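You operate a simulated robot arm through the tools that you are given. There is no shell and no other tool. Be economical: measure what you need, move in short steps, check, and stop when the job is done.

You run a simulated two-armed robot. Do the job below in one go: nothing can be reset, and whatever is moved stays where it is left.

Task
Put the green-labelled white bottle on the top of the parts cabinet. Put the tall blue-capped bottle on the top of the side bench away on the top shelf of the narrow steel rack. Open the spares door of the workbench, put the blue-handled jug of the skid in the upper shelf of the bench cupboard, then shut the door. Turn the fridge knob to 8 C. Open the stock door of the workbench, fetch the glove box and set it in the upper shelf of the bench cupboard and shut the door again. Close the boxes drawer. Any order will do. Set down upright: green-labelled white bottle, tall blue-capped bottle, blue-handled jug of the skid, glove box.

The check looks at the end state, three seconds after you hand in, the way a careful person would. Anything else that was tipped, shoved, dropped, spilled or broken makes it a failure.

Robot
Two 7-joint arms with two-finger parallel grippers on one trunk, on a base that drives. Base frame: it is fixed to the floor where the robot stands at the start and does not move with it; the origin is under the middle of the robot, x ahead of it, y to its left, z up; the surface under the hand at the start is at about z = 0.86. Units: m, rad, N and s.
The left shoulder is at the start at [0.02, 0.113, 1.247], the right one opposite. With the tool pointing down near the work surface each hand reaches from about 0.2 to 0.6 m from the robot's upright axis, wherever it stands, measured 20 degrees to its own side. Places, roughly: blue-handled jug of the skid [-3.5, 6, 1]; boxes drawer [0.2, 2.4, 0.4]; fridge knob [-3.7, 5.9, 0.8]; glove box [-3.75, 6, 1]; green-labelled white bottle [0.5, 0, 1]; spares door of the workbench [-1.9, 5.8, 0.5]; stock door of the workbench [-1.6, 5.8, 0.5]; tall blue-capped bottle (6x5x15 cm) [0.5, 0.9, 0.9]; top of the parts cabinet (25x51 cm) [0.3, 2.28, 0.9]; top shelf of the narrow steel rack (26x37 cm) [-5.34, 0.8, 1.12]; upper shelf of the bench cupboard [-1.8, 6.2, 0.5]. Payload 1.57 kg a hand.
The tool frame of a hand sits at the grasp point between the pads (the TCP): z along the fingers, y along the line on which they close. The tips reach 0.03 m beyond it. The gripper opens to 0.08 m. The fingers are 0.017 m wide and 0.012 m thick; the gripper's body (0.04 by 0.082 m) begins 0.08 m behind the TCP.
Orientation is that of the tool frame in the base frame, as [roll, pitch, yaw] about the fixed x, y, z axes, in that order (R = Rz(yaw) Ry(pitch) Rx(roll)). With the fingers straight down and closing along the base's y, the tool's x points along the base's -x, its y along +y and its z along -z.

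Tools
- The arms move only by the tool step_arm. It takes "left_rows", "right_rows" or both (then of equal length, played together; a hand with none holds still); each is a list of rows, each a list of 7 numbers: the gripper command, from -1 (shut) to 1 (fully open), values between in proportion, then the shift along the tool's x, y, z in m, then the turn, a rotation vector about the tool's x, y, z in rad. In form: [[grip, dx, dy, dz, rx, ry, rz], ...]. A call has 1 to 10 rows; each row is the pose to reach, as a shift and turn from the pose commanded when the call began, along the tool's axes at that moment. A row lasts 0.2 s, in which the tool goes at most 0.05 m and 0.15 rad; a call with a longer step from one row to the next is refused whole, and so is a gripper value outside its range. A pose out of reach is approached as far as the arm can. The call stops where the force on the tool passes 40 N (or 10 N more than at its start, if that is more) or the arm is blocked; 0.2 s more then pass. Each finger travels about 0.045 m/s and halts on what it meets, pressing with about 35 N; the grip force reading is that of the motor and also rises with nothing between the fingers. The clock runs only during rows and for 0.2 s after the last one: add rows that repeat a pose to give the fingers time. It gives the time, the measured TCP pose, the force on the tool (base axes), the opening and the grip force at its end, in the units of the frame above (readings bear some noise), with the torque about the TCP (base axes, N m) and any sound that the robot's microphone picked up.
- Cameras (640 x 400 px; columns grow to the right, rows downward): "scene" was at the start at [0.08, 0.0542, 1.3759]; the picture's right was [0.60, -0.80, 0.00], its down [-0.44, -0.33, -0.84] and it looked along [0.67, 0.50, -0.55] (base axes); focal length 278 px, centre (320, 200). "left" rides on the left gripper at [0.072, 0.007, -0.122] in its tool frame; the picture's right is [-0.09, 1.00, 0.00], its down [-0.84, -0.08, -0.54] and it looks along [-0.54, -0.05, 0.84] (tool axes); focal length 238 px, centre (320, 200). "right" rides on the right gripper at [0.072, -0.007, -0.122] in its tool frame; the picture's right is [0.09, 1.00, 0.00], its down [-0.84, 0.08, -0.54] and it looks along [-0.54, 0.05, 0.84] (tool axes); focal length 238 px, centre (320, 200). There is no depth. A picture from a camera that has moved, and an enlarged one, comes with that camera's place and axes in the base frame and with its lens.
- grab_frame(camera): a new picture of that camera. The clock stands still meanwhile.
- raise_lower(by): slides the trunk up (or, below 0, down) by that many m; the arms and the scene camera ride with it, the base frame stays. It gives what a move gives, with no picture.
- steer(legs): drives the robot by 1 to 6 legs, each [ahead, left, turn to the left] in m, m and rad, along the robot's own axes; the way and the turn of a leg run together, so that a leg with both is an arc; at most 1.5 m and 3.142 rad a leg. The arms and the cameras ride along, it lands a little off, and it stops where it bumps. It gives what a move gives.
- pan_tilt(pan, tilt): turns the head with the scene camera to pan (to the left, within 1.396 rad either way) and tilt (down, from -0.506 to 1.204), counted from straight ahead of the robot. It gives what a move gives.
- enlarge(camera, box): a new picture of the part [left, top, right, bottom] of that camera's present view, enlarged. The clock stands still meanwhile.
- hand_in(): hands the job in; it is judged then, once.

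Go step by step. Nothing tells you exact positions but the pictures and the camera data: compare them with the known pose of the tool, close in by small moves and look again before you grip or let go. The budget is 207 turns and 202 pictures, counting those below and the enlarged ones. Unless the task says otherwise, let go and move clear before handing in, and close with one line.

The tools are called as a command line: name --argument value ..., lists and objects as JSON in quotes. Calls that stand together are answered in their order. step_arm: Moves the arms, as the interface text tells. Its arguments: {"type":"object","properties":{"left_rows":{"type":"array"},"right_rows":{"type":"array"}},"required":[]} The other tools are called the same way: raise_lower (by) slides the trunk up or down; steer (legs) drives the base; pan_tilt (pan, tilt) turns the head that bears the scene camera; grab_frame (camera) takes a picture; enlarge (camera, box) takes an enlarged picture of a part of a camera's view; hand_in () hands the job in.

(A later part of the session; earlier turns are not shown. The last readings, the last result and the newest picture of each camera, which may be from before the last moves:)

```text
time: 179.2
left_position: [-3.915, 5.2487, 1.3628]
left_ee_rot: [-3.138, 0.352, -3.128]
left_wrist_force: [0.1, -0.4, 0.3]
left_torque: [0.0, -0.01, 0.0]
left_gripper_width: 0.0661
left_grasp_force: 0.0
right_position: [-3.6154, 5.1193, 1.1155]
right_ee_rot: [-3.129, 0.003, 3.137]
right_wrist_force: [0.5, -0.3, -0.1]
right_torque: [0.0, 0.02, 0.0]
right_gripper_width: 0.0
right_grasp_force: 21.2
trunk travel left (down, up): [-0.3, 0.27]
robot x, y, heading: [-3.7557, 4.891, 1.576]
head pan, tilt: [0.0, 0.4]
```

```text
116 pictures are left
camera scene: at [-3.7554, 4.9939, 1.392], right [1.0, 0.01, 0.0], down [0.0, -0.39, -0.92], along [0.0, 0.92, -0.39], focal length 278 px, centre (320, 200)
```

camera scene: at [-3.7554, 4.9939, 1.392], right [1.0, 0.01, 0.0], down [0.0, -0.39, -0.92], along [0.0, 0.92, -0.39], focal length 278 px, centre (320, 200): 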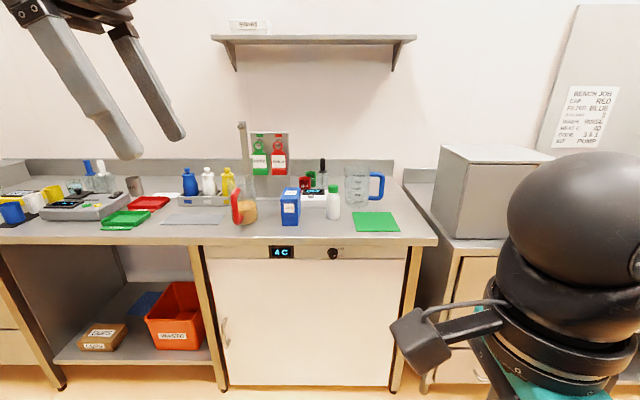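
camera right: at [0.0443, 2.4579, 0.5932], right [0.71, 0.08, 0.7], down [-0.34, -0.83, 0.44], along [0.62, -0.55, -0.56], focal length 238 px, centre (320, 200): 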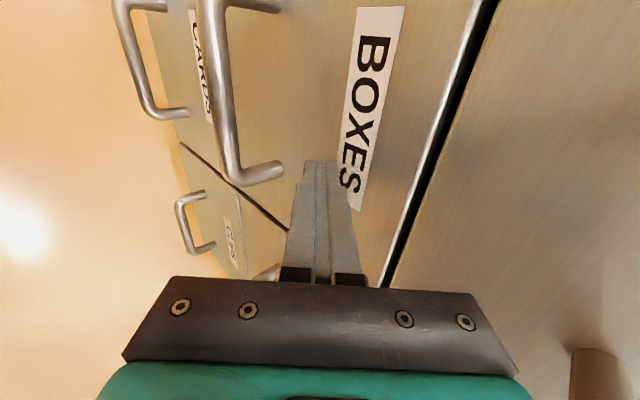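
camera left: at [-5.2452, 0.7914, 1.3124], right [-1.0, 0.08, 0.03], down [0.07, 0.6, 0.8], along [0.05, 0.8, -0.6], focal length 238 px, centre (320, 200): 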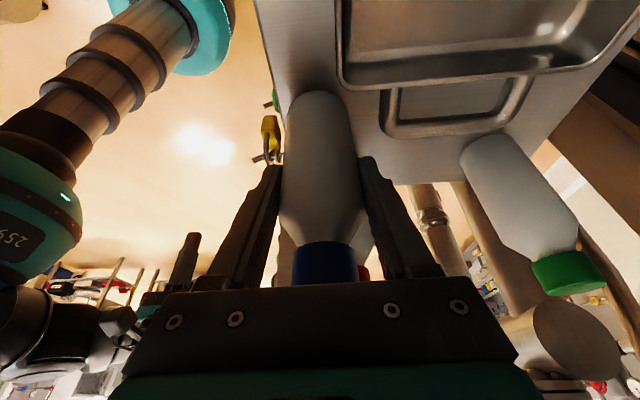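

enlarge --camera "scene" --box '[220, 120, 440, 270]'

enlarge --camera "scene" --box '[240, 235, 380, 270]'

enlarge --camera "scene" --box '[520, 60, 640, 160]'

```text
2.67 times, centred on (330, 195) of scene
camera zoom: at [-3.7554, 4.9939, 1.392], right [1.0, 0.01, 0.0], down [0.0, -0.39, -0.92], along [0.0, 0.92, -0.39], focal length 740 px, centre (293, 213)
```

zoom: 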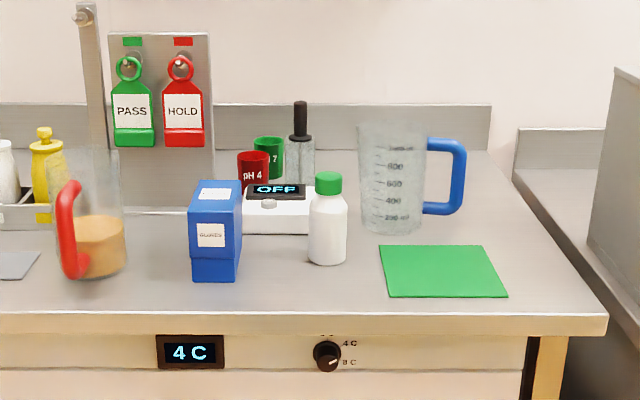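

```text
4.57 times, centred on (310, 252) of scene
camera zoom: at [-3.7554, 4.9939, 1.392], right [1.0, 0.01, 0.0], down [0.0, -0.39, -0.92], along [0.0, 0.92, -0.39], focal length 1269 px, centre (366, -40)
```

zoom: 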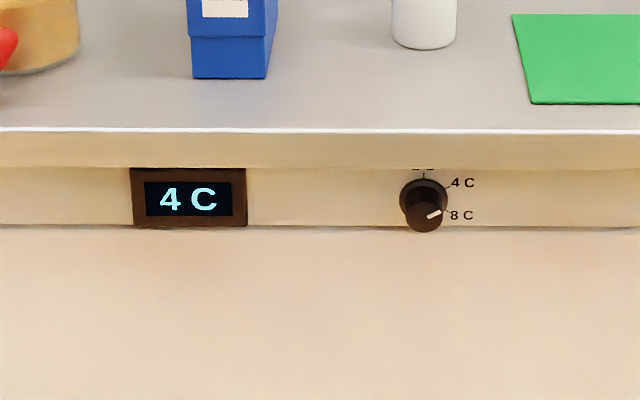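

```text
4.00 times, centred on (580, 110) of scene
camera zoom: at [-3.7554, 4.9939, 1.392], right [1.0, 0.01, 0.0], down [0.0, -0.39, -0.92], along [0.0, 0.92, -0.39], focal length 1111 px, centre (-720, 560)
```

zoom: 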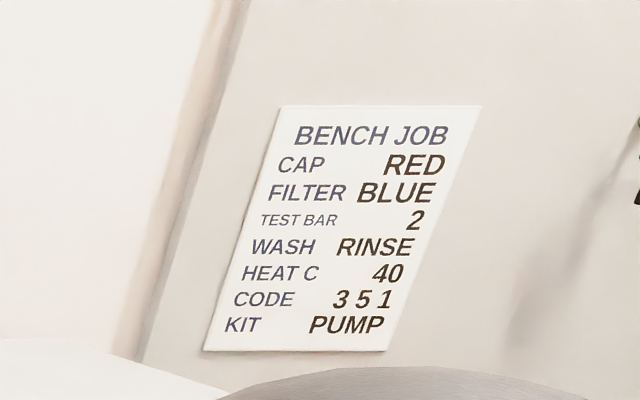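

I see the blue GLOVES box, the clear blue-handled jug and the fridge dial, which sits below the counter edge and shows 4 C. I'll do the dial first with the right hand pointing forward.

step_arm --right_rows '[[-1, 0, 0, 0, -0.15, 0, 0], [-1, 0, 0, 0, -0.3, 0, 0], [-1, 0, 0, 0, -0.45, 0, 0], [-1, 0, 0, 0, -0.6, 0, 0], [-1, 0, 0, 0, -0.75, 0, 0], [-1, 0, 0, 0, -0.9, 0, 0], [-1, 0, 0, 0, -1.05, 0, 0], [-1, 0, 0, 0, -1.2, 0, 0], [-1, 0, 0, 0, -1.35, 0, 0], [-1, 0, 0, 0, -1.5, 0, 0]]'

raise_lower --by -0.25

pan_tilt --pan 0.0 --tilt 0.3

grab_frame --camera "scene"

enlarge --camera "scene" --box '[280, 150, 400, 225]'

grab_frame --camera "right"

```text
time: 181.4
left_position: [-3.9141, 5.2495, 1.3622]
left_ee_rot: [-3.138, 0.353, -3.129]
left_wrist_force: [0.0, -0.5, -0.5]
left_torque: [-0.05, -0.01, -0.02]
left_gripper_width: 0.0659
left_grasp_force: 0.1
right_position: [-3.7152, 5.2394, 1.0931]
right_ee_rot: [1.664, 0.003, 3.135]
right_wrist_force: [0.3, -0.7, 0.6]
right_torque: [-0.03, -0.01, -0.01]
right_gripper_width: 0.0002
right_grasp_force: 21.7
right hand out of reach, approached as far as the arm can: row 1, 2, 3, 4, 5, 6, 7, 8, 9, 10
trunk travel left (down, up): [-0.3, 0.27]
robot x, y, heading: [-3.7566, 4.8892, 1.574]
head pan, tilt: [0.0, 0.4]
```

```text
time: 184.0
left_position: [-3.913, 5.25, 1.1125]
left_ee_rot: [-3.138, 0.351, -3.128]
left_wrist_force: [0.3, -0.2, 0.4]
left_torque: [0.01, -0.03, 0.01]
left_gripper_width: 0.0661
left_grasp_force: 0.0
right_position: [-3.7143, 5.24, 0.8438]
right_ee_rot: [1.664, 0.004, 3.132]
right_wrist_force: [0.2, -0.1, -0.7]
right_torque: [-0.01, 0.01, 0.01]
right_gripper_width: 0.0
right_grasp_force: 20.8
trunk travel left (down, up): [-0.05, 0.52]
robot x, y, heading: [-3.7543, 4.886, 1.579]
head pan, tilt: [0.0, 0.4]
```

```text
time: 184.7
left_position: [-3.9143, 5.249, 1.1129]
left_ee_rot: [-3.137, 0.352, -3.129]
left_wrist_force: [-0.2, -0.5, -0.5]
left_torque: [0.0, -0.01, -0.04]
left_gripper_width: 0.0661
left_grasp_force: 0.1
right_position: [-3.7148, 5.2412, 0.8436]
right_ee_rot: [1.663, 0.004, 3.133]
right_wrist_force: [-0.6, -0.2, 0.0]
right_torque: [0.02, -0.02, 0.0]
right_gripper_width: 0.0001
right_grasp_force: 22.0
trunk travel left (down, up): [-0.05, 0.52]
robot x, y, heading: [-3.7571, 4.8875, 1.576]
head pan, tilt: [0.0, 0.3]
```

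```text
112 pictures are left
camera scene: at [-3.7555, 4.9947, 1.1513], right [1.0, 0.01, 0.0], down [0.0, -0.3, -0.96], along [-0.01, 0.96, -0.3], focal length 278 px, centre (320, 200)
```

scene: 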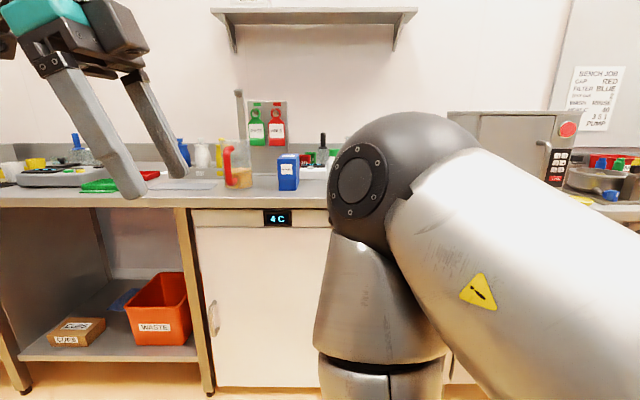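

```text
5.33 times, centred on (340, 188) of scene
camera zoom: at [-3.7555, 4.9947, 1.1513], right [1.0, 0.01, 0.0], down [0.0, -0.3, -0.96], along [-0.01, 0.96, -0.3], focal length 1481 px, centre (213, 267)
```

zoom: 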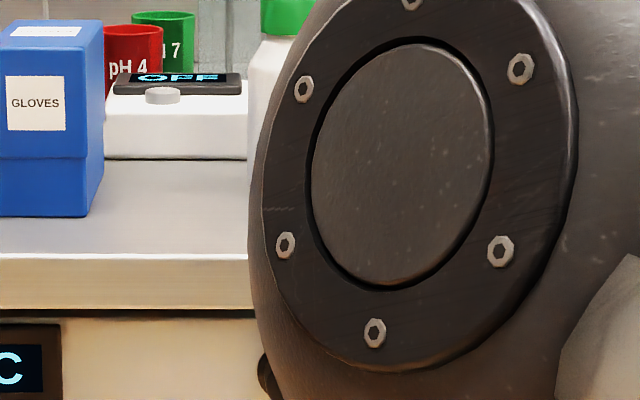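

```text
110 pictures are left
camera right: at [-3.7878, 5.1197, 0.8488], right [-0.1, 0.09, 0.99], down [0.83, -0.54, 0.13], along [0.55, 0.84, -0.03], focal length 238 px, centre (320, 200)
```

right: 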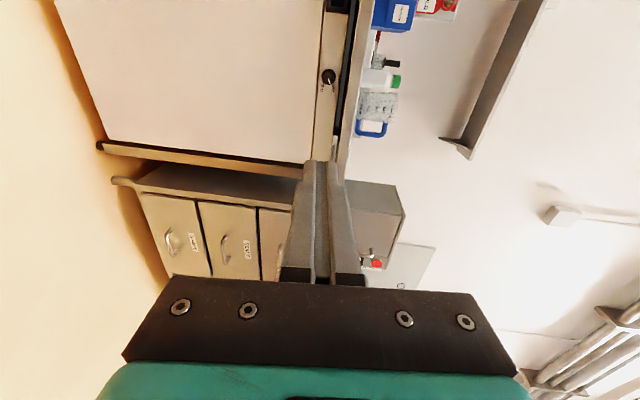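

enlarge --camera "right" --box '[308, 62, 348, 92]'

```text
13.33 times, centred on (328, 77) of right
camera zoom: at [-3.7878, 5.1197, 0.8488], right [-0.1, 0.09, 0.99], down [0.83, -0.54, 0.13], along [0.55, 0.84, -0.03], focal length 3178 px, centre (213, 1840)
```

zoom: 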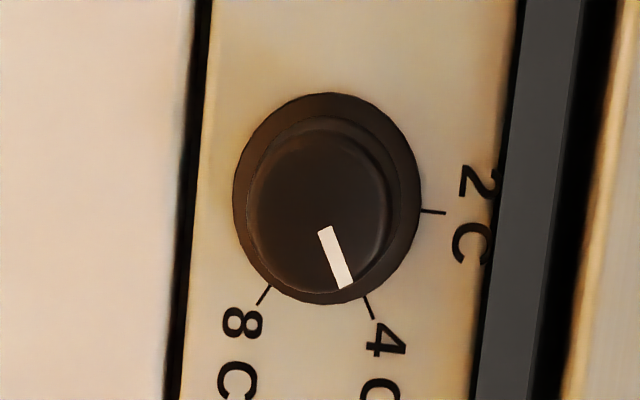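

The dial pointer is on 4 C and the marks are 60 degrees apart, so it needs 60 degrees clockwise. The knob is at about (−3.708, 5.88, 0.807), so I'll level the hand and drive up.

step_arm --right_rows '[[0.3, 0, -0.02, 0, -0.05, 0, 0], [0.5, 0, -0.037, 0, -0.093, 0, 0], [0.5, 0, -0.037, 0, -0.093, 0, 0]]'

steer --legs '[[0.45, 0, -0.005]]'

grab_frame --camera "right"

grab_frame --camera "scene"

```text
time: 185.4
left_position: [-3.9139, 5.2492, 1.1118]
left_ee_rot: [-3.138, 0.35, -3.129]
left_wrist_force: [-0.3, 0.2, -0.5]
left_torque: [0.0, -0.03, 0.0]
left_gripper_width: 0.0661
left_grasp_force: 0.0
right_position: [-3.7416, 5.2665, 0.848]
right_ee_rot: [1.575, 0.003, 3.131]
right_wrist_force: [0.1, -0.6, 0.3]
right_torque: [-0.04, -0.01, -0.01]
right_gripper_width: 0.0601
right_grasp_force: 0.1
right hand out of reach, approached as far as the arm can: row 1, 2, 3
trunk travel left (down, up): [-0.05, 0.52]
robot x, y, heading: [-3.7521, 4.893, 1.574]
head pan, tilt: [0.0, 0.3]
```

```text
time: 188.2
left_position: [-3.9118, 5.7039, 1.112]
left_ee_rot: [-3.138, 0.351, -3.138]
left_wrist_force: [0.9, 0.0, 0.5]
left_torque: [0.02, -0.03, 0.04]
left_gripper_width: 0.0661
left_grasp_force: 0.1
right_position: [-3.7389, 5.7203, 0.8487]
right_ee_rot: [1.575, 0.002, 3.124]
right_wrist_force: [0.9, 0.4, 0.1]
right_torque: [-0.01, -0.01, -0.01]
right_gripper_width: 0.0602
right_grasp_force: 0.2
trunk travel left (down, up): [-0.05, 0.52]
robot x, y, heading: [-3.7481, 5.3454, 1.57]
head pan, tilt: [0.0, 0.3]
```

```text
108 pictures are left
camera right: at [-3.8124, 5.6014, 0.8426], right [-0.1, 0.01, 1.0], down [0.83, -0.56, 0.08], along [0.56, 0.83, 0.05], focal length 238 px, centre (320, 200)
```

right: 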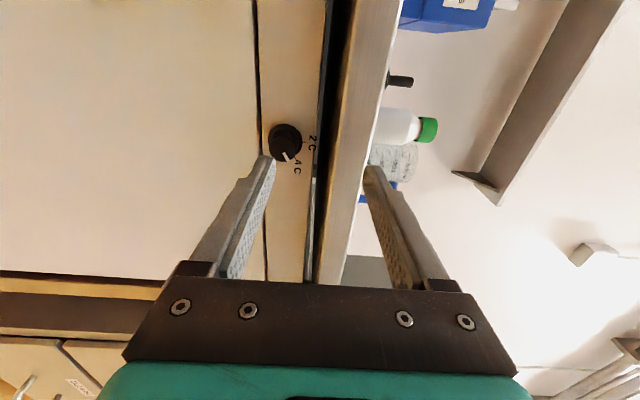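

```text
107 pictures are left
camera scene: at [-3.7552, 5.4489, 1.1513], right [1.0, 0.0, 0.0], down [0.0, -0.3, -0.96], along [0.0, 0.96, -0.3], focal length 278 px, centre (320, 200)
```

scene: 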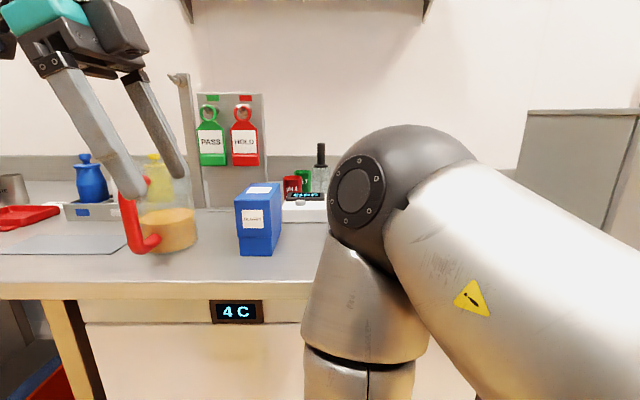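

step_arm --right_rows '[[0.5, -0.01, -0.01, 0.03, 0, 0, 0], [0.5, -0.02, -0.025, 0.06, 0, 0, 0], [0.5, -0.03, -0.041, 0.08, 0, 0, 0], [0.5, -0.03, -0.041, 0.08, 0, 0, 0]]'

grab_frame --camera "right"

```text
time: 189.2
left_position: [-3.9116, 5.7044, 1.1141]
left_ee_rot: [-3.139, 0.351, -3.137]
left_wrist_force: [0.6, -0.3, 0.3]
left_torque: [0.01, 0.02, 0.0]
left_gripper_width: 0.0659
left_grasp_force: 0.1
right_position: [-3.732, 5.7896, 0.8273]
right_ee_rot: [1.576, 0.005, 3.119]
right_wrist_force: [0.2, 0.6, -0.2]
right_torque: [0.03, -0.02, -0.01]
right_gripper_width: 0.0601
right_grasp_force: 0.0
right hand out of reach, approached as far as the arm can: row 1, 2, 3, 4
trunk travel left (down, up): [-0.05, 0.52]
robot x, y, heading: [-3.7552, 5.3461, 1.566]
head pan, tilt: [0.0, 0.3]
```

```text
106 pictures are left
camera right: at [-3.8066, 5.6693, 0.8211], right [-0.1, 0.01, 1.0], down [0.82, -0.56, 0.08], along [0.56, 0.83, 0.05], focal length 238 px, centre (320, 200)
```

right: 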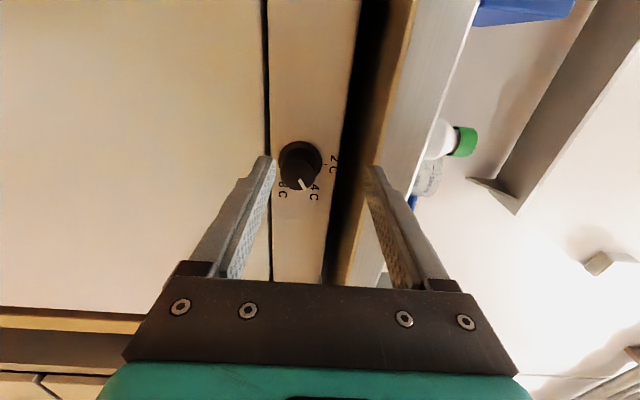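

raise_lower --by -0.045

steer --legs '[[0, -0.04, 0.004]]'

grab_frame --camera "right"

```text
time: 190.1
left_position: [-3.9115, 5.7052, 1.0676]
left_ee_rot: [-3.139, 0.35, -3.138]
left_wrist_force: [0.1, 0.1, 0.3]
left_torque: [-0.01, -0.02, 0.01]
left_gripper_width: 0.0661
left_grasp_force: 0.1
right_position: [-3.733, 5.7881, 0.7815]
right_ee_rot: [1.575, 0.003, 3.12]
right_wrist_force: [0.1, 0.1, 0.4]
right_torque: [0.01, -0.01, 0.01]
right_gripper_width: 0.0603
right_grasp_force: 0.1
trunk travel left (down, up): [-0.005, 0.565]
robot x, y, heading: [-3.7561, 5.3474, 1.567]
head pan, tilt: [0.0, 0.3]
```

```text
time: 190.9
left_position: [-3.8732, 5.7038, 1.0677]
left_ee_rot: [-3.139, 0.351, -3.133]
left_wrist_force: [0.4, -0.2, -0.1]
left_torque: [-0.03, 0.01, -0.02]
left_gripper_width: 0.0657
left_grasp_force: 0.0
right_position: [-3.6938, 5.7892, 0.7824]
right_ee_rot: [1.576, 0.006, 3.122]
right_wrist_force: [-0.1, 0.3, 1.0]
right_torque: [0.01, -0.01, 0.0]
right_gripper_width: 0.0599
right_grasp_force: 0.1
trunk travel left (down, up): [-0.005, 0.565]
robot x, y, heading: [-3.7134, 5.3455, 1.57]
head pan, tilt: [0.0, 0.3]
```

```text
105 pictures are left
camera right: at [-3.768, 5.6689, 0.7762], right [-0.1, 0.01, 1.0], down [0.83, -0.56, 0.08], along [0.56, 0.83, 0.05], focal length 238 px, centre (320, 200)
```

right: 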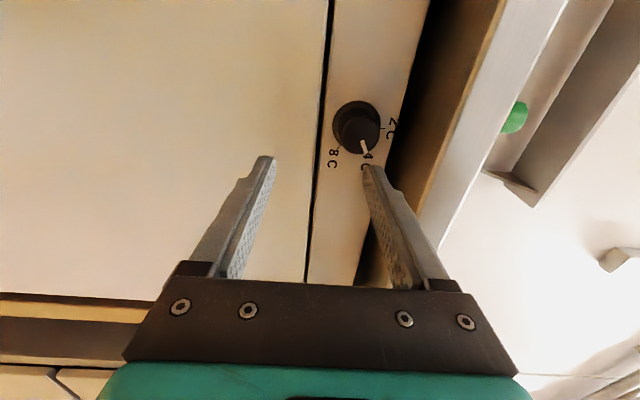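

step_arm --right_rows '[[0.3, 0.015, 0.028, 0.01, 0, 0, 0], [0.3, 0.015, 0.028, 0.01, 0, 0, 0]]'

grab_frame --camera "right"

```text
time: 191.6
left_position: [-3.874, 5.7042, 1.0674]
left_ee_rot: [-3.137, 0.351, -3.137]
left_wrist_force: [0.2, 0.5, 0.6]
left_torque: [0.0, 0.02, -0.02]
left_gripper_width: 0.0661
left_grasp_force: 0.1
right_position: [-3.7086, 5.7986, 0.8094]
right_ee_rot: [1.576, 0.003, 3.122]
right_wrist_force: [-0.1, 0.5, 0.2]
right_torque: [0.01, -0.03, -0.02]
right_gripper_width: 0.052
right_grasp_force: 0.0
trunk travel left (down, up): [-0.005, 0.565]
robot x, y, heading: [-3.7158, 5.3444, 1.571]
head pan, tilt: [0.0, 0.3]
```

```text
104 pictures are left
camera right: at [-3.7827, 5.6794, 0.8039], right [-0.1, 0.01, 1.0], down [0.83, -0.56, 0.08], along [0.56, 0.83, 0.05], focal length 238 px, centre (320, 200)
```

right: 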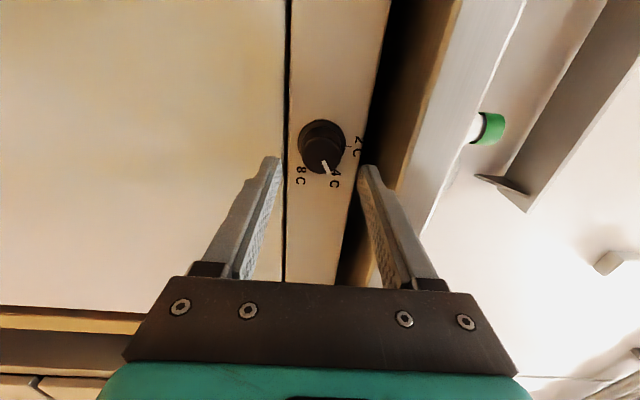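

step_arm --right_rows '[[0.3, -0.006, 0.001, 0.03, 0, 0, 0], [0.3, -0.006, 0.001, 0.05, 0, 0, 0], [0.3, -0.006, 0.001, 0.062, 0, 0, 0]]'

grab_frame --camera "right"

```text
time: 192.2
left_position: [-3.8719, 5.7033, 1.0673]
left_ee_rot: [-3.138, 0.348, -3.135]
left_wrist_force: [-0.2, -0.4, -0.9]
left_torque: [0.0, 0.01, -0.01]
left_gripper_width: 0.066
left_grasp_force: 0.0
right_position: [-3.7019, 5.8399, 0.8082]
right_ee_rot: [1.584, 0.007, 3.126]
right_wrist_force: [4.1, -15.2, 3.6]
right_torque: [-0.08, -0.06, -0.01]
right_gripper_width: 0.0497
right_grasp_force: 0.1
trunk travel left (down, up): [-0.005, 0.565]
robot x, y, heading: [-3.7194, 5.3451, 1.574]
head pan, tilt: [0.0, 0.3]
stopped in row 3 (right hand): the force on the tool passed its limit at 56 N (the readings are from after the stop); the commanded pose is now the measured one
```

```text
103 pictures are left
camera right: at [-3.7754, 5.7196, 0.8032], right [-0.1, 0.01, 0.99], down [0.83, -0.55, 0.09], along [0.55, 0.83, 0.04], focal length 238 px, centre (320, 200)
```

right: 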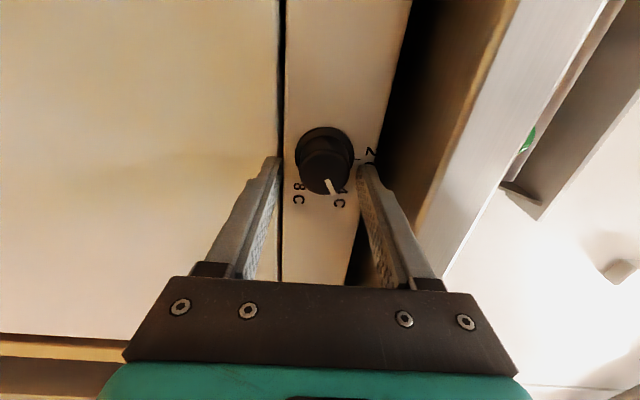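

step_arm --right_rows '[[0.3, 0, 0, -0.005, 0, 0, 0], [0, 0, 0, -0.005, 0, 0, 0], [-1, 0, 0, -0.005, 0, 0, 0], [-1, 0, 0, -0.005, 0, 0, 0]]'

grab_frame --camera "right"

```text
time: 193.2
left_position: [-3.8727, 5.7048, 1.0667]
left_ee_rot: [-3.137, 0.35, -3.136]
left_wrist_force: [-0.3, -0.1, -0.8]
left_torque: [0.0, -0.01, 0.02]
left_gripper_width: 0.0658
left_grasp_force: 0.0
right_position: [-3.7024, 5.8378, 0.8102]
right_ee_rot: [1.577, 0.006, 3.126]
right_wrist_force: [-0.1, 2.1, 10.0]
right_torque: [0.32, 0.1, 0.0]
right_gripper_width: 0.031
right_grasp_force: 25.6
trunk travel left (down, up): [-0.005, 0.565]
robot x, y, heading: [-3.7151, 5.3415, 1.57]
head pan, tilt: [0.0, 0.3]
```

```text
102 pictures are left
camera right: at [-3.776, 5.7177, 0.8046], right [-0.1, 0.01, 1.0], down [0.83, -0.56, 0.08], along [0.55, 0.83, 0.05], focal length 238 px, centre (320, 200)
```

right: 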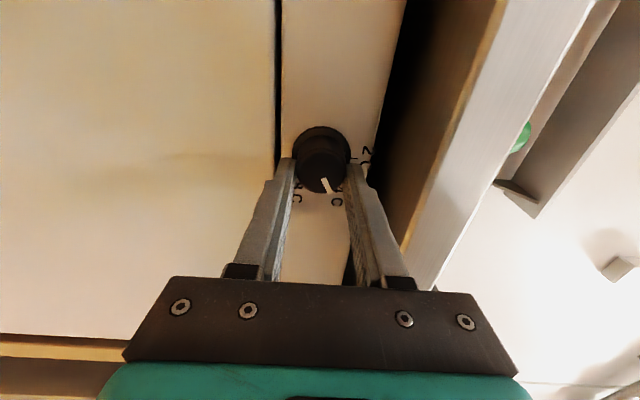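

step_arm --right_rows '[[-1, 0, 0.001, 0, 0, 0, 0.13], [-1, 0, 0.001, 0, 0, 0, 0.26], [-1, 0, 0.001, 0, 0, 0, 0.39], [-1, 0, 0.001, 0, 0, 0, 0.52], [-1, 0, 0.001, 0, 0, 0, 0.65], [-1, 0, 0.001, 0, 0, 0, 0.78], [-1, 0, 0.001, 0, 0, 0, 0.91], [-1, 0, 0.001, 0, 0, 0, 1.047], [-1, 0, 0.001, 0, 0, 0, 1.047]]'

grab_frame --camera "right"

grab_frame --camera "scene"

```text
time: 195.2
left_position: [-3.8744, 5.7067, 1.0657]
left_ee_rot: [-3.133, 0.352, -3.134]
left_wrist_force: [-0.8, -0.1, -0.6]
left_torque: [0.02, 0.01, -0.01]
left_gripper_width: 0.0659
left_grasp_force: 0.1
right_position: [-3.7078, 5.8377, 0.8028]
right_ee_rot: [1.64, -1.041, 3.078]
right_wrist_force: [-19.6, 9.3, -31.0]
right_torque: [-0.09, -0.3, 0.79]
right_gripper_width: 0.0304
right_grasp_force: 39.6
trunk travel left (down, up): [-0.005, 0.565]
robot x, y, heading: [-3.7136, 5.3431, 1.574]
head pan, tilt: [0.0, 0.3]
```

```text
101 pictures are left
camera right: at [-3.7488, 5.7184, 0.8658], right [0.81, 0.02, 0.58], down [0.49, -0.57, -0.66], along [0.32, 0.82, -0.47], focal length 238 px, centre (320, 200)
```

right: 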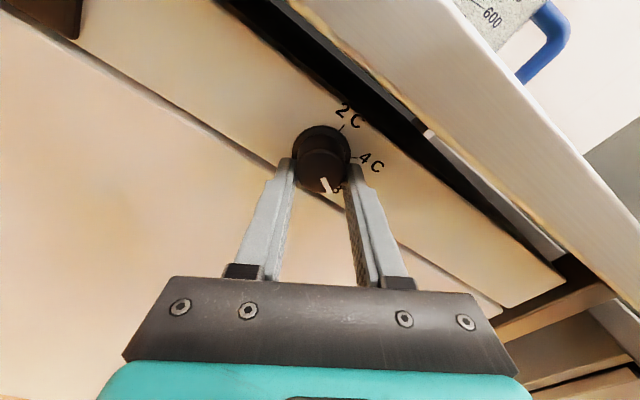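

```text
100 pictures are left
camera scene: at [-3.7175, 5.4511, 1.1059], right [1.0, 0.0, 0.0], down [0.0, -0.3, -0.95], along [0.0, 0.95, -0.3], focal length 278 px, centre (320, 200)
```

scene: 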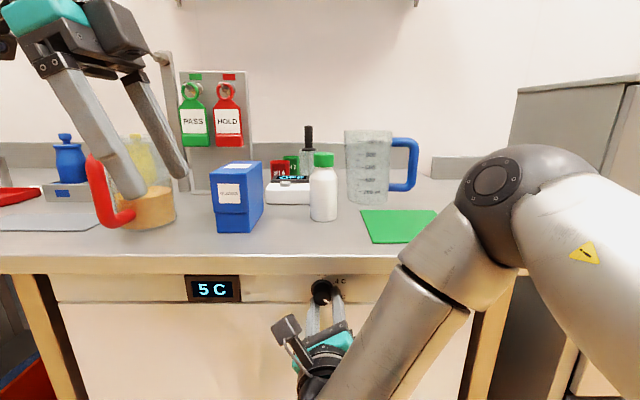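

step_arm --right_rows '[[-0.5, 0, 0, 0, 0, 0, 0], [0.2, 0, 0, 0, 0, 0, 0], [0.3, 0, 0, 0, 0, 0, 0], [0.3, 0, 0, -0.03, 0, 0, 0], [0.3, 0, 0, -0.06, 0, 0, 0]]'

enlarge --camera "right" --box '[260, 80, 400, 200]'

enlarge --camera "scene" --box '[180, 260, 380, 320]'

```text
time: 196.4
left_position: [-3.873, 5.7044, 1.0677]
left_ee_rot: [-3.138, 0.351, -3.135]
left_wrist_force: [0.4, -0.1, -0.1]
left_torque: [-0.03, 0.0, -0.01]
left_gripper_width: 0.0662
left_grasp_force: 0.1
right_position: [-3.7033, 5.7766, 0.8112]
right_ee_rot: [1.596, -1.04, 3.103]
right_wrist_force: [0.0, 0.1, -0.1]
right_torque: [0.03, -0.05, 0.0]
right_gripper_width: 0.052
right_grasp_force: 0.1
trunk travel left (down, up): [-0.005, 0.565]
robot x, y, heading: [-3.711, 5.3439, 1.569]
head pan, tilt: [0.0, 0.3]
```

```text
3.33 times, centred on (330, 140) of right
camera zoom: at [-3.7466, 5.6574, 0.8714], right [0.81, -0.01, 0.58], down [0.48, -0.56, -0.68], along [0.33, 0.83, -0.45], focal length 794 px, centre (287, 400)
```

zoom: 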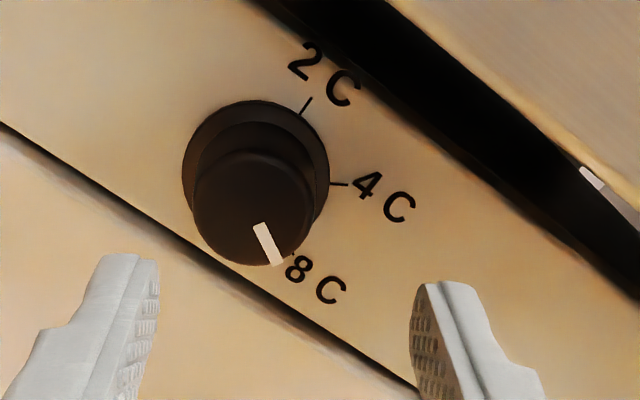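

```text
3.20 times, centred on (280, 290) of scene
camera zoom: at [-3.7157, 5.4485, 1.1063], right [1.0, 0.0, 0.0], down [0.0, -0.3, -0.96], along [0.0, 0.96, -0.3], focal length 888 px, centre (448, -88)
```

zoom: 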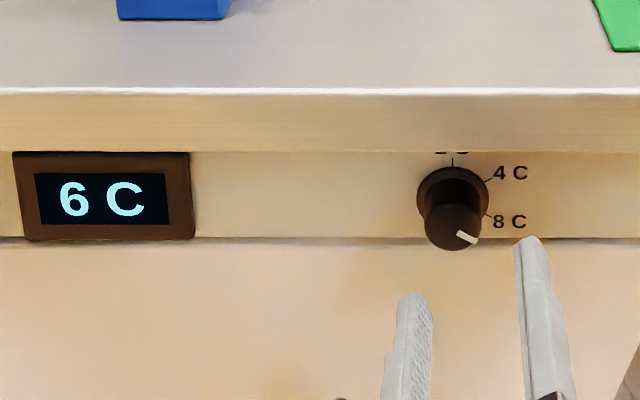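

The dial is on 8 C and the display is already climbing (6 C). Next I'll back off and move right to look at the workbench doors.

steer --legs '[[-0.3, 0, 0], [0, -1.5, 0], [0, -0.3, 0]]'

raise_lower --by 0.2

pan_tilt --pan 0.0 --tilt 0.5

grab_frame --camera "scene"

```text
time: 207.2
left_position: [-2.0667, 5.4193, 1.0662]
left_ee_rot: [-3.138, 0.351, -3.115]
left_wrist_force: [-0.4, 0.3, -0.1]
left_torque: [0.0, -0.01, 0.01]
left_gripper_width: 0.0658
left_grasp_force: 0.0
right_position: [-1.8986, 5.4957, 0.8108]
right_ee_rot: [1.595, -1.041, 3.123]
right_wrist_force: [0.3, 0.1, 0.6]
right_torque: [0.0, 0.04, 0.0]
right_gripper_width: 0.052
right_grasp_force: 0.1
trunk travel left (down, up): [-0.005, 0.565]
robot x, y, heading: [-1.8954, 5.0628, 1.588]
head pan, tilt: [0.0, 0.3]
```

```text
time: 209.3
left_position: [-2.0673, 5.418, 1.268]
left_ee_rot: [-3.139, 0.35, -3.115]
left_wrist_force: [-0.4, 0.0, -0.2]
left_torque: [0.02, -0.04, -0.02]
left_gripper_width: 0.0659
left_grasp_force: 0.1
right_position: [-1.8987, 5.495, 1.0099]
right_ee_rot: [1.596, -1.041, 3.122]
right_wrist_force: [-0.7, 0.0, -0.9]
right_torque: [-0.01, -0.02, 0.02]
right_gripper_width: 0.0521
right_grasp_force: 0.0
trunk travel left (down, up): [-0.205, 0.365]
robot x, y, heading: [-1.901, 5.0657, 1.593]
head pan, tilt: [0.0, 0.3]
```

```text
time: 210.1
left_position: [-2.0672, 5.4185, 1.2669]
left_ee_rot: [-3.138, 0.352, -3.114]
left_wrist_force: [0.4, 0.6, 0.5]
left_torque: [0.0, 0.03, 0.01]
left_gripper_width: 0.0661
left_grasp_force: 0.0
right_position: [-1.898, 5.4951, 1.0108]
right_ee_rot: [1.595, -1.038, 3.122]
right_wrist_force: [0.1, 0.4, -0.1]
right_torque: [0.02, 0.04, 0.01]
right_gripper_width: 0.0517
right_grasp_force: 0.1
trunk travel left (down, up): [-0.205, 0.365]
robot x, y, heading: [-1.9033, 5.0616, 1.589]
head pan, tilt: [0.0, 0.499]
```

```text
97 pictures are left
camera scene: at [-1.9043, 5.1641, 1.2879], right [1.0, 0.02, 0.0], down [0.01, -0.48, -0.88], along [-0.02, 0.88, -0.48], focal length 278 px, centre (320, 200)
```

scene: 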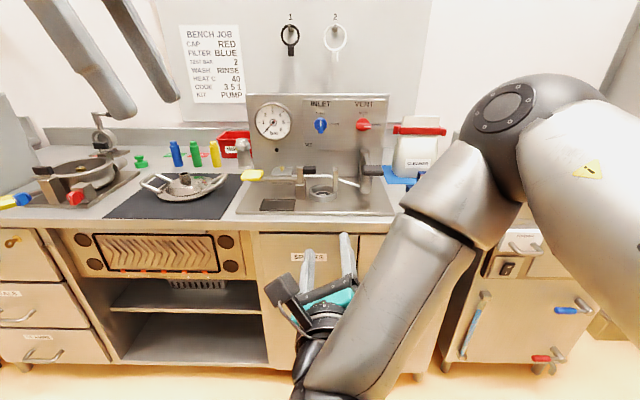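

steer --legs '[[-0.05, 0.5, -0.02]]'

pan_tilt --pan -0.55 --tilt 0.6

grab_frame --camera "scene"

```text
time: 213.0
left_position: [-2.5615, 5.3695, 1.2678]
left_ee_rot: [-3.139, 0.35, -3.139]
left_wrist_force: [0.1, 0.4, -0.1]
left_torque: [0.01, 0.01, -0.02]
left_gripper_width: 0.0662
left_grasp_force: 0.1
right_position: [-2.3907, 5.4403, 1.0094]
right_ee_rot: [1.596, -1.04, 3.098]
right_wrist_force: [0.0, 0.2, -1.1]
right_torque: [0.01, 0.03, 0.0]
right_gripper_width: 0.0519
right_grasp_force: 0.0
trunk travel left (down, up): [-0.205, 0.365]
robot x, y, heading: [-2.4008, 5.0106, 1.569]
head pan, tilt: [0.0, 0.499]
```

```text
time: 214.0
left_position: [-2.5608, 5.3682, 1.2682]
left_ee_rot: [-3.138, 0.351, -3.137]
left_wrist_force: [0.1, -1.3, -0.1]
left_torque: [0.04, 0.03, -0.01]
left_gripper_width: 0.0662
left_grasp_force: 0.0
right_position: [-2.3911, 5.4407, 1.0097]
right_ee_rot: [1.597, -1.039, 3.099]
right_wrist_force: [0.3, -0.5, -0.7]
right_torque: [0.04, -0.02, -0.01]
right_gripper_width: 0.0522
right_grasp_force: 0.0
trunk travel left (down, up): [-0.205, 0.365]
robot x, y, heading: [-2.4035, 5.0089, 1.566]
head pan, tilt: [-0.55, 0.6]
```

```text
96 pictures are left
camera scene: at [-2.3586, 5.0944, 1.2788], right [0.85, -0.53, 0.0], down [-0.3, -0.48, -0.83], along [0.43, 0.7, -0.56], focal length 278 px, centre (320, 200)
```

scene: 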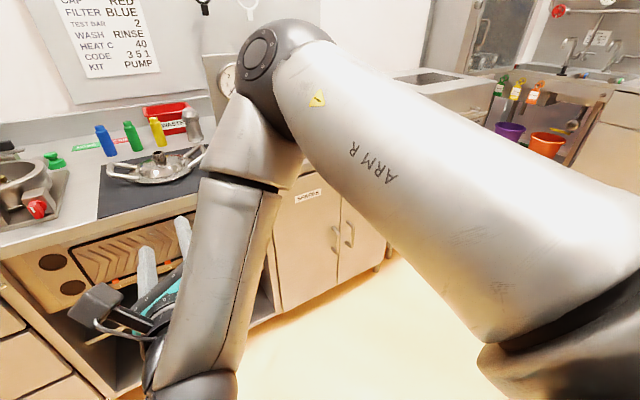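

enlarge --camera "scene" --box '[260, 150, 400, 310]'

```text
2.50 times, centred on (330, 230) of scene
camera zoom: at [-2.3586, 5.0944, 1.2788], right [0.85, -0.53, 0.0], down [-0.3, -0.48, -0.83], along [0.43, 0.7, -0.56], focal length 694 px, centre (295, 125)
```

zoom: 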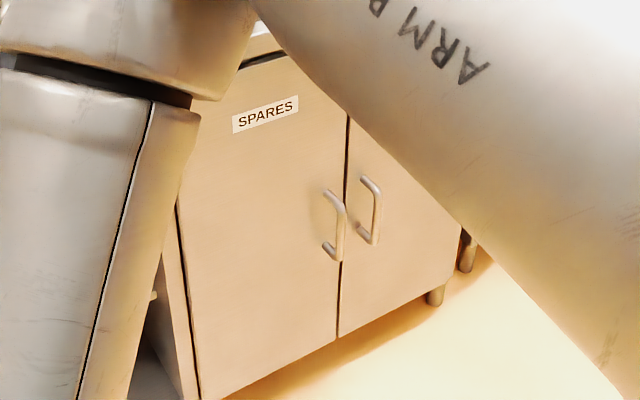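

The SPARES and STOCK doors have vertical handles meeting in the middle, at about x −1.82 and −1.745, z 0.46. I'll turn the right hand so it closes sideways and tilts forward and down for the handles.

step_arm --right_rows '[[1, 0, 0, 0, 0, 0, 0.131], [1, 0, 0, 0, 0, 0, 0.262], [1, 0, 0, 0, 0, 0, 0.393], [1, 0, 0, 0, 0, 0, 0.524], [1, 0, 0, 0, 0, 0, 0.524]]'

step_arm --right_rows '[[1, 0, 0, 0, 0, -0.13, 0], [1, 0, 0, 0, 0, -0.26, 0], [1, 0, 0, 0, 0, -0.39, 0], [1, 0, 0, 0, 0, -0.52, 0]]'

step_arm --left_rows '[[0.65, 0, 0, 0, -0.0507, 0, -0.1387], [0.65, 0, 0, 0, -0.1014, 0, -0.2774], [0.65, 0, 0, 0, -0.1521, 0, -0.4161], [0.65, 0, 0, 0, -0.2028, 0, -0.5548], [0.65, 0, 0, 0, -0.2535, 0, -0.6935], [0.65, 0, 0, 0, -0.3042, 0, -0.8322], [0.65, 0, 0, 0, -0.3549, 0, -0.9709], [0.65, 0, 0, 0, -0.4056, 0, -1.1096], [0.65, 0, 0, 0, -0.4563, 0, -1.2483], [0.65, 0, 0, 0, -0.507, 0, -1.387]]'

```text
time: 215.2
left_position: [-2.5612, 5.3678, 1.2684]
left_ee_rot: [-3.138, 0.351, -3.137]
left_wrist_force: [0.1, 0.7, 0.3]
left_torque: [0.01, 0.02, 0.02]
left_gripper_width: 0.0657
left_grasp_force: 0.1
right_position: [-2.3912, 5.4411, 1.0105]
right_ee_rot: [2.848, -1.558, 1.845]
right_wrist_force: [0.6, 0.3, 0.1]
right_torque: [0.0, 0.02, 0.02]
right_gripper_width: 0.0801
right_grasp_force: 0.0
trunk travel left (down, up): [-0.205, 0.365]
robot x, y, heading: [-2.4034, 5.0076, 1.564]
head pan, tilt: [-0.55, 0.6]
```

```text
time: 216.2
left_position: [-2.5605, 5.3692, 1.2673]
left_ee_rot: [-3.139, 0.35, -3.139]
left_wrist_force: [0.3, 0.7, 0.2]
left_torque: [0.04, 0.01, 0.04]
left_gripper_width: 0.0658
left_grasp_force: 0.1
right_position: [-2.3923, 5.4404, 1.0098]
right_ee_rot: [3.127, -1.035, 1.564]
right_wrist_force: [-0.2, -0.2, -0.1]
right_torque: [-0.02, -0.01, 0.0]
right_gripper_width: 0.0798
right_grasp_force: 0.1
trunk travel left (down, up): [-0.205, 0.365]
robot x, y, heading: [-2.404, 5.0079, 1.568]
head pan, tilt: [-0.55, 0.6]
```

```text
time: 218.4
left_position: [-2.5598, 5.3681, 1.2679]
left_ee_rot: [-3.142, 0.347, -1.661]
left_wrist_force: [0.2, 0.6, 0.4]
left_torque: [0.02, 0.02, 0.0]
left_gripper_width: 0.0661
left_grasp_force: 0.0
right_position: [-2.3916, 5.441, 1.0108]
right_ee_rot: [3.13, -1.038, 1.56]
right_wrist_force: [-0.7, -0.5, 0.5]
right_torque: [0.0, -0.03, 0.0]
right_gripper_width: 0.08
right_grasp_force: 0.1
trunk travel left (down, up): [-0.205, 0.365]
robot x, y, heading: [-2.4051, 5.0093, 1.568]
head pan, tilt: [-0.55, 0.6]
```

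steer --legs '[[0.05, -0.44, 0]]'

raise_lower --by -0.2

step_arm --right_rows '[[1, -0.04, 0, 0.02, 0, 0, 0], [1, -0.08, 0, 0.04, 0, 0, 0], [1, -0.12, 0, 0.06, 0, 0, 0], [1, -0.16, 0, 0.08, 0, 0, 0], [1, -0.2, 0, 0.1, 0, 0, 0], [1, -0.24, 0, 0.12, 0, 0, 0], [1, -0.28, 0, 0.14, 0, 0, 0]]'

pan_tilt --pan 0.0 --tilt 0.6

grab_frame --camera "right"

grab_frame --camera "scene"

```text
time: 221.1
left_position: [-2.1177, 5.4157, 1.2679]
left_ee_rot: [-3.141, 0.347, -1.666]
left_wrist_force: [0.6, -0.6, 0.4]
left_torque: [0.01, -0.04, -0.01]
left_gripper_width: 0.066
left_grasp_force: 0.1
right_position: [-1.9491, 5.4889, 1.01]
right_ee_rot: [3.13, -1.038, 1.556]
right_wrist_force: [0.4, -1.3, 0.0]
right_torque: [-0.03, 0.02, 0.01]
right_gripper_width: 0.0801
right_grasp_force: 0.1
trunk travel left (down, up): [-0.205, 0.365]
robot x, y, heading: [-1.9636, 5.0546, 1.566]
head pan, tilt: [-0.55, 0.6]
```

```text
time: 223.3
left_position: [-2.1197, 5.4165, 1.0669]
left_ee_rot: [-3.142, 0.348, -1.665]
left_wrist_force: [-0.8, 0.2, 0.0]
left_torque: [-0.05, 0.0, 0.0]
left_gripper_width: 0.066
left_grasp_force: 0.1
right_position: [-1.949, 5.488, 0.8105]
right_ee_rot: [3.13, -1.038, 1.555]
right_wrist_force: [0.2, -0.2, 0.9]
right_torque: [-0.01, 0.03, -0.02]
right_gripper_width: 0.0802
right_grasp_force: 0.1
trunk travel left (down, up): [-0.005, 0.565]
robot x, y, heading: [-1.9651, 5.0581, 1.561]
head pan, tilt: [-0.55, 0.6]
```

```text
time: 224.9
left_position: [-2.1205, 5.4166, 1.0667]
left_ee_rot: [-3.141, 0.347, -1.667]
left_wrist_force: [-0.1, 0.3, -0.6]
left_torque: [-0.02, -0.01, 0.0]
left_gripper_width: 0.066
left_grasp_force: 0.2
right_position: [-1.9792, 5.4694, 0.5186]
right_ee_rot: [3.114, -1.024, 1.555]
right_wrist_force: [0.6, 0.2, 0.3]
right_torque: [0.0, -0.03, 0.01]
right_gripper_width: 0.0799
right_grasp_force: 0.0
right hand out of reach, approached as far as the arm can: row 6, 7
trunk travel left (down, up): [-0.005, 0.565]
robot x, y, heading: [-1.964, 5.0593, 1.562]
head pan, tilt: [-0.55, 0.6]
```

```text
time: 225.8
left_position: [-2.1195, 5.4168, 1.0681]
left_ee_rot: [-3.14, 0.347, -1.665]
left_wrist_force: [-0.4, 0.7, -0.9]
left_torque: [0.01, 0.03, 0.01]
left_gripper_width: 0.066
left_grasp_force: 0.0
right_position: [-1.9782, 5.4709, 0.52]
right_ee_rot: [3.111, -1.024, 1.555]
right_wrist_force: [0.2, 0.4, 0.2]
right_torque: [0.0, 0.02, 0.01]
right_gripper_width: 0.08
right_grasp_force: 0.1
trunk travel left (down, up): [-0.005, 0.565]
robot x, y, heading: [-1.9623, 5.0532, 1.558]
head pan, tilt: [0.0, 0.6]
```

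```text
94 pictures are left
camera right: at [-1.9887, 5.4048, 0.6455], right [1.0, 0.01, 0.09], down [0.05, -0.9, -0.43], along [0.08, 0.44, -0.9], focal length 238 px, centre (320, 200)
```

right: 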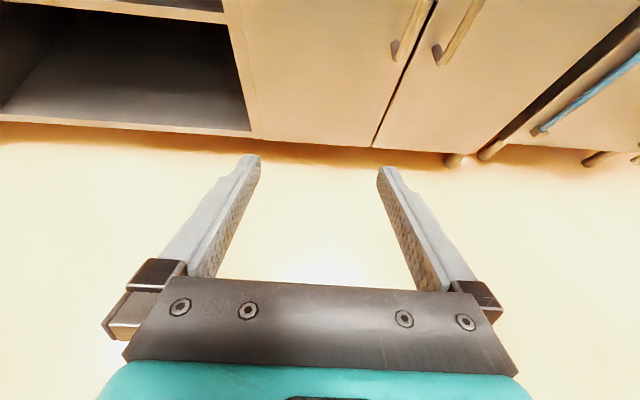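

```text
93 pictures are left
camera scene: at [-1.9643, 5.1549, 1.0788], right [1.0, -0.01, 0.0], down [-0.01, -0.56, -0.83], along [0.01, 0.83, -0.56], focal length 278 px, centre (320, 200)
```

scene: 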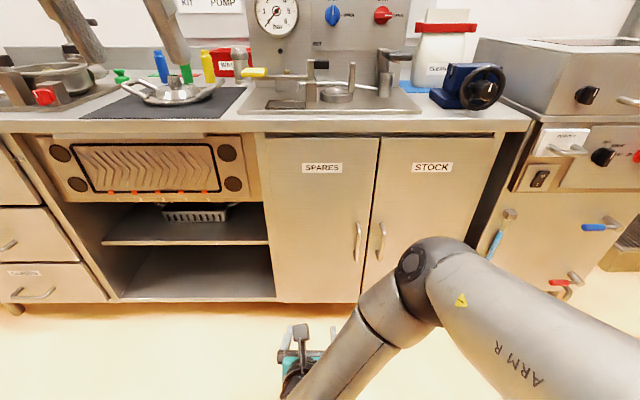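

steer --legs '[[0, -0.134, 0.01], [0.23, 0, 0]]'

grab_frame --camera "right"

```text
time: 228.5
left_position: [-1.9901, 5.6438, 1.0673]
left_ee_rot: [-3.141, 0.345, -1.655]
left_wrist_force: [0.1, -1.0, -0.1]
left_torque: [-0.03, -0.04, 0.01]
left_gripper_width: 0.0661
left_grasp_force: 0.0
right_position: [-1.8508, 5.6985, 0.52]
right_ee_rot: [3.111, -1.024, 1.567]
right_wrist_force: [0.5, -0.5, -0.1]
right_torque: [0.0, -0.04, 0.01]
right_gripper_width: 0.0802
right_grasp_force: 0.0
trunk travel left (down, up): [-0.005, 0.565]
robot x, y, heading: [-1.8315, 5.2858, 1.583]
head pan, tilt: [0.0, 0.6]
```

```text
92 pictures are left
camera right: at [-1.8599, 5.6336, 0.6452], right [1.0, 0.02, 0.09], down [0.06, -0.9, -0.43], along [0.08, 0.44, -0.9], focal length 238 px, centre (320, 200)
```

right: 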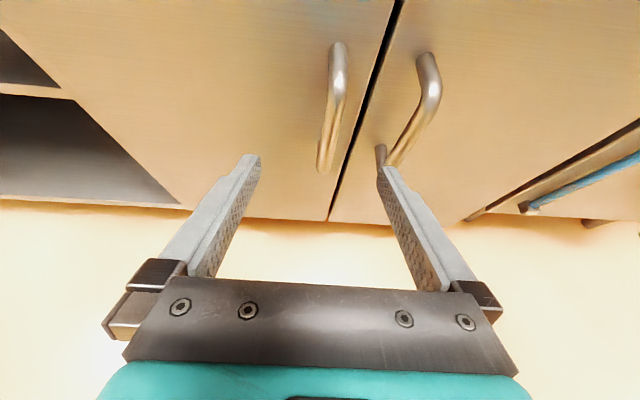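

steer --legs '[[0.085, -0.011, -0.012]]'

grab_frame --camera "right"

```text
time: 229.6
left_position: [-1.9749, 5.7307, 1.0678]
left_ee_rot: [3.14, 0.347, -1.67]
left_wrist_force: [0.3, 0.5, -0.3]
left_torque: [-0.01, 0.01, 0.01]
left_gripper_width: 0.0662
left_grasp_force: 0.0
right_position: [-1.8323, 5.7857, 0.5197]
right_ee_rot: [3.11, -1.025, 1.553]
right_wrist_force: [1.3, 0.0, -1.0]
right_torque: [-0.01, -0.04, 0.01]
right_gripper_width: 0.0799
right_grasp_force: 0.0
trunk travel left (down, up): [-0.005, 0.565]
robot x, y, heading: [-1.8193, 5.3704, 1.563]
head pan, tilt: [0.0, 0.6]
```

```text
91 pictures are left
camera right: at [-1.8439, 5.7189, 0.6452], right [1.0, 0.01, 0.09], down [0.05, -0.9, -0.43], along [0.08, 0.44, -0.9], focal length 238 px, centre (320, 200)
```

right: 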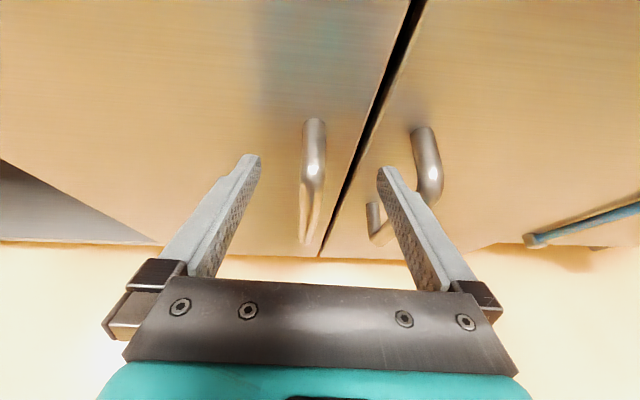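

step_arm --right_rows '[[0.3, 0, 0, 0, 0, 0, 0], [-0.3, 0, 0, 0, 0, 0, 0], [-1, 0, 0, 0, 0, 0, 0], [-1, 0, 0, 0, 0, 0, 0], [-1, 0, 0, 0, 0, 0, 0], [-1, 0, 0, 0, 0, 0, 0]]'

grab_frame --camera "right"

```text
time: 231.0
left_position: [-1.9758, 5.7327, 1.0676]
left_ee_rot: [-3.139, 0.347, -1.669]
left_wrist_force: [0.1, 0.1, 0.3]
left_torque: [0.04, 0.03, -0.01]
left_gripper_width: 0.066
left_grasp_force: 0.1
right_position: [-1.8381, 5.7835, 0.521]
right_ee_rot: [3.122, -1.022, 1.555]
right_wrist_force: [-22.8, 4.0, -4.0]
right_torque: [-0.36, 0.35, 0.07]
right_gripper_width: 0.0158
right_grasp_force: 31.1
trunk travel left (down, up): [-0.005, 0.565]
robot x, y, heading: [-1.8184, 5.3717, 1.564]
head pan, tilt: [0.0, 0.6]
```

```text
90 pictures are left
camera right: at [-1.8472, 5.7183, 0.6456], right [1.0, 0.01, 0.09], down [0.05, -0.9, -0.43], along [0.07, 0.43, -0.9], focal length 238 px, centre (320, 200)
```

right: 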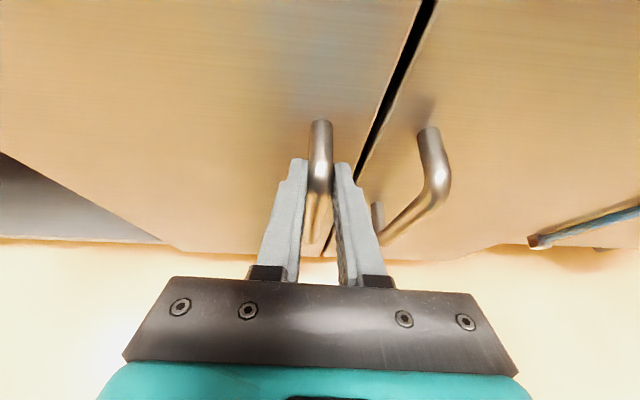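

I have the SPARES handle. I'll pull the door open along its arc by driving back and left in small legs.

steer --legs '[[-0.046, 0.0145, 0], [-0.043, 0.0225, 0], [-0.038, 0.029, 0]]'

grab_frame --camera "scene"

```text
time: 232.9
left_position: [-2.039, 5.604, 1.0684]
left_ee_rot: [3.141, 0.348, -1.67]
left_wrist_force: [-0.6, 0.0, 0.0]
left_torque: [-0.01, 0.03, 0.0]
left_gripper_width: 0.0658
left_grasp_force: 0.0
right_position: [-1.898, 5.6583, 0.5211]
right_ee_rot: [3.107, -1.026, 1.556]
right_wrist_force: [8.8, -9.0, 11.6]
right_torque: [0.4, 0.16, 0.02]
right_gripper_width: 0.0157
right_grasp_force: 31.0
trunk travel left (down, up): [-0.005, 0.565]
robot x, y, heading: [-1.884, 5.2464, 1.558]
head pan, tilt: [0.0, 0.6]
```

```text
89 pictures are left
camera scene: at [-1.8861, 5.3421, 1.079], right [1.0, -0.01, 0.0], down [-0.01, -0.56, -0.83], along [0.01, 0.83, -0.56], focal length 278 px, centre (320, 200)
```

scene: 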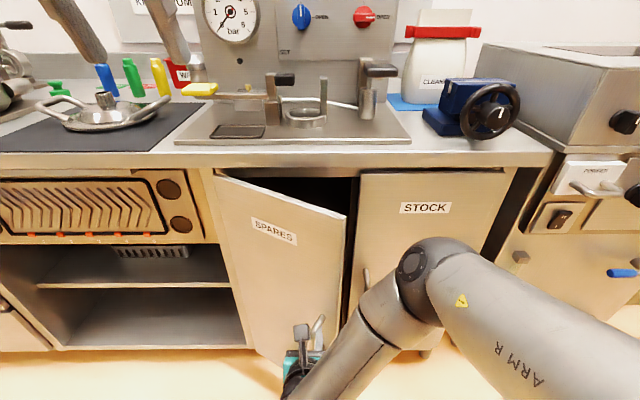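

steer --legs '[[-0.0324, 0.0356, 0], [-0.026, 0.0409, 0], [-0.0184, 0.0443, 0], [-0.0104, 0.0471, 0]]'

grab_frame --camera "scene"

```text
time: 235.4
left_position: [-2.2093, 5.5206, 1.0681]
left_ee_rot: [3.141, 0.345, -1.669]
left_wrist_force: [0.3, 0.3, 0.0]
left_torque: [0.03, -0.02, 0.01]
left_gripper_width: 0.0659
left_grasp_force: 0.1
right_position: [-2.0659, 5.5729, 0.5202]
right_ee_rot: [3.105, -1.023, 1.558]
right_wrist_force: [-1.2, 0.5, -10.9]
right_torque: [0.07, 0.2, 0.16]
right_gripper_width: 0.0158
right_grasp_force: 31.1
trunk travel left (down, up): [-0.005, 0.565]
robot x, y, heading: [-2.0543, 5.1577, 1.56]
head pan, tilt: [0.0, 0.6]
```

```text
88 pictures are left
camera scene: at [-2.0547, 5.2584, 1.0787], right [1.0, -0.01, 0.0], down [-0.01, -0.57, -0.82], along [0.01, 0.82, -0.57], focal length 278 px, centre (320, 200)
```

scene: 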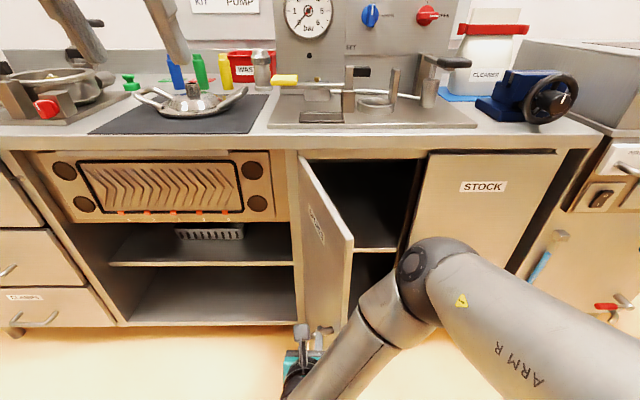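

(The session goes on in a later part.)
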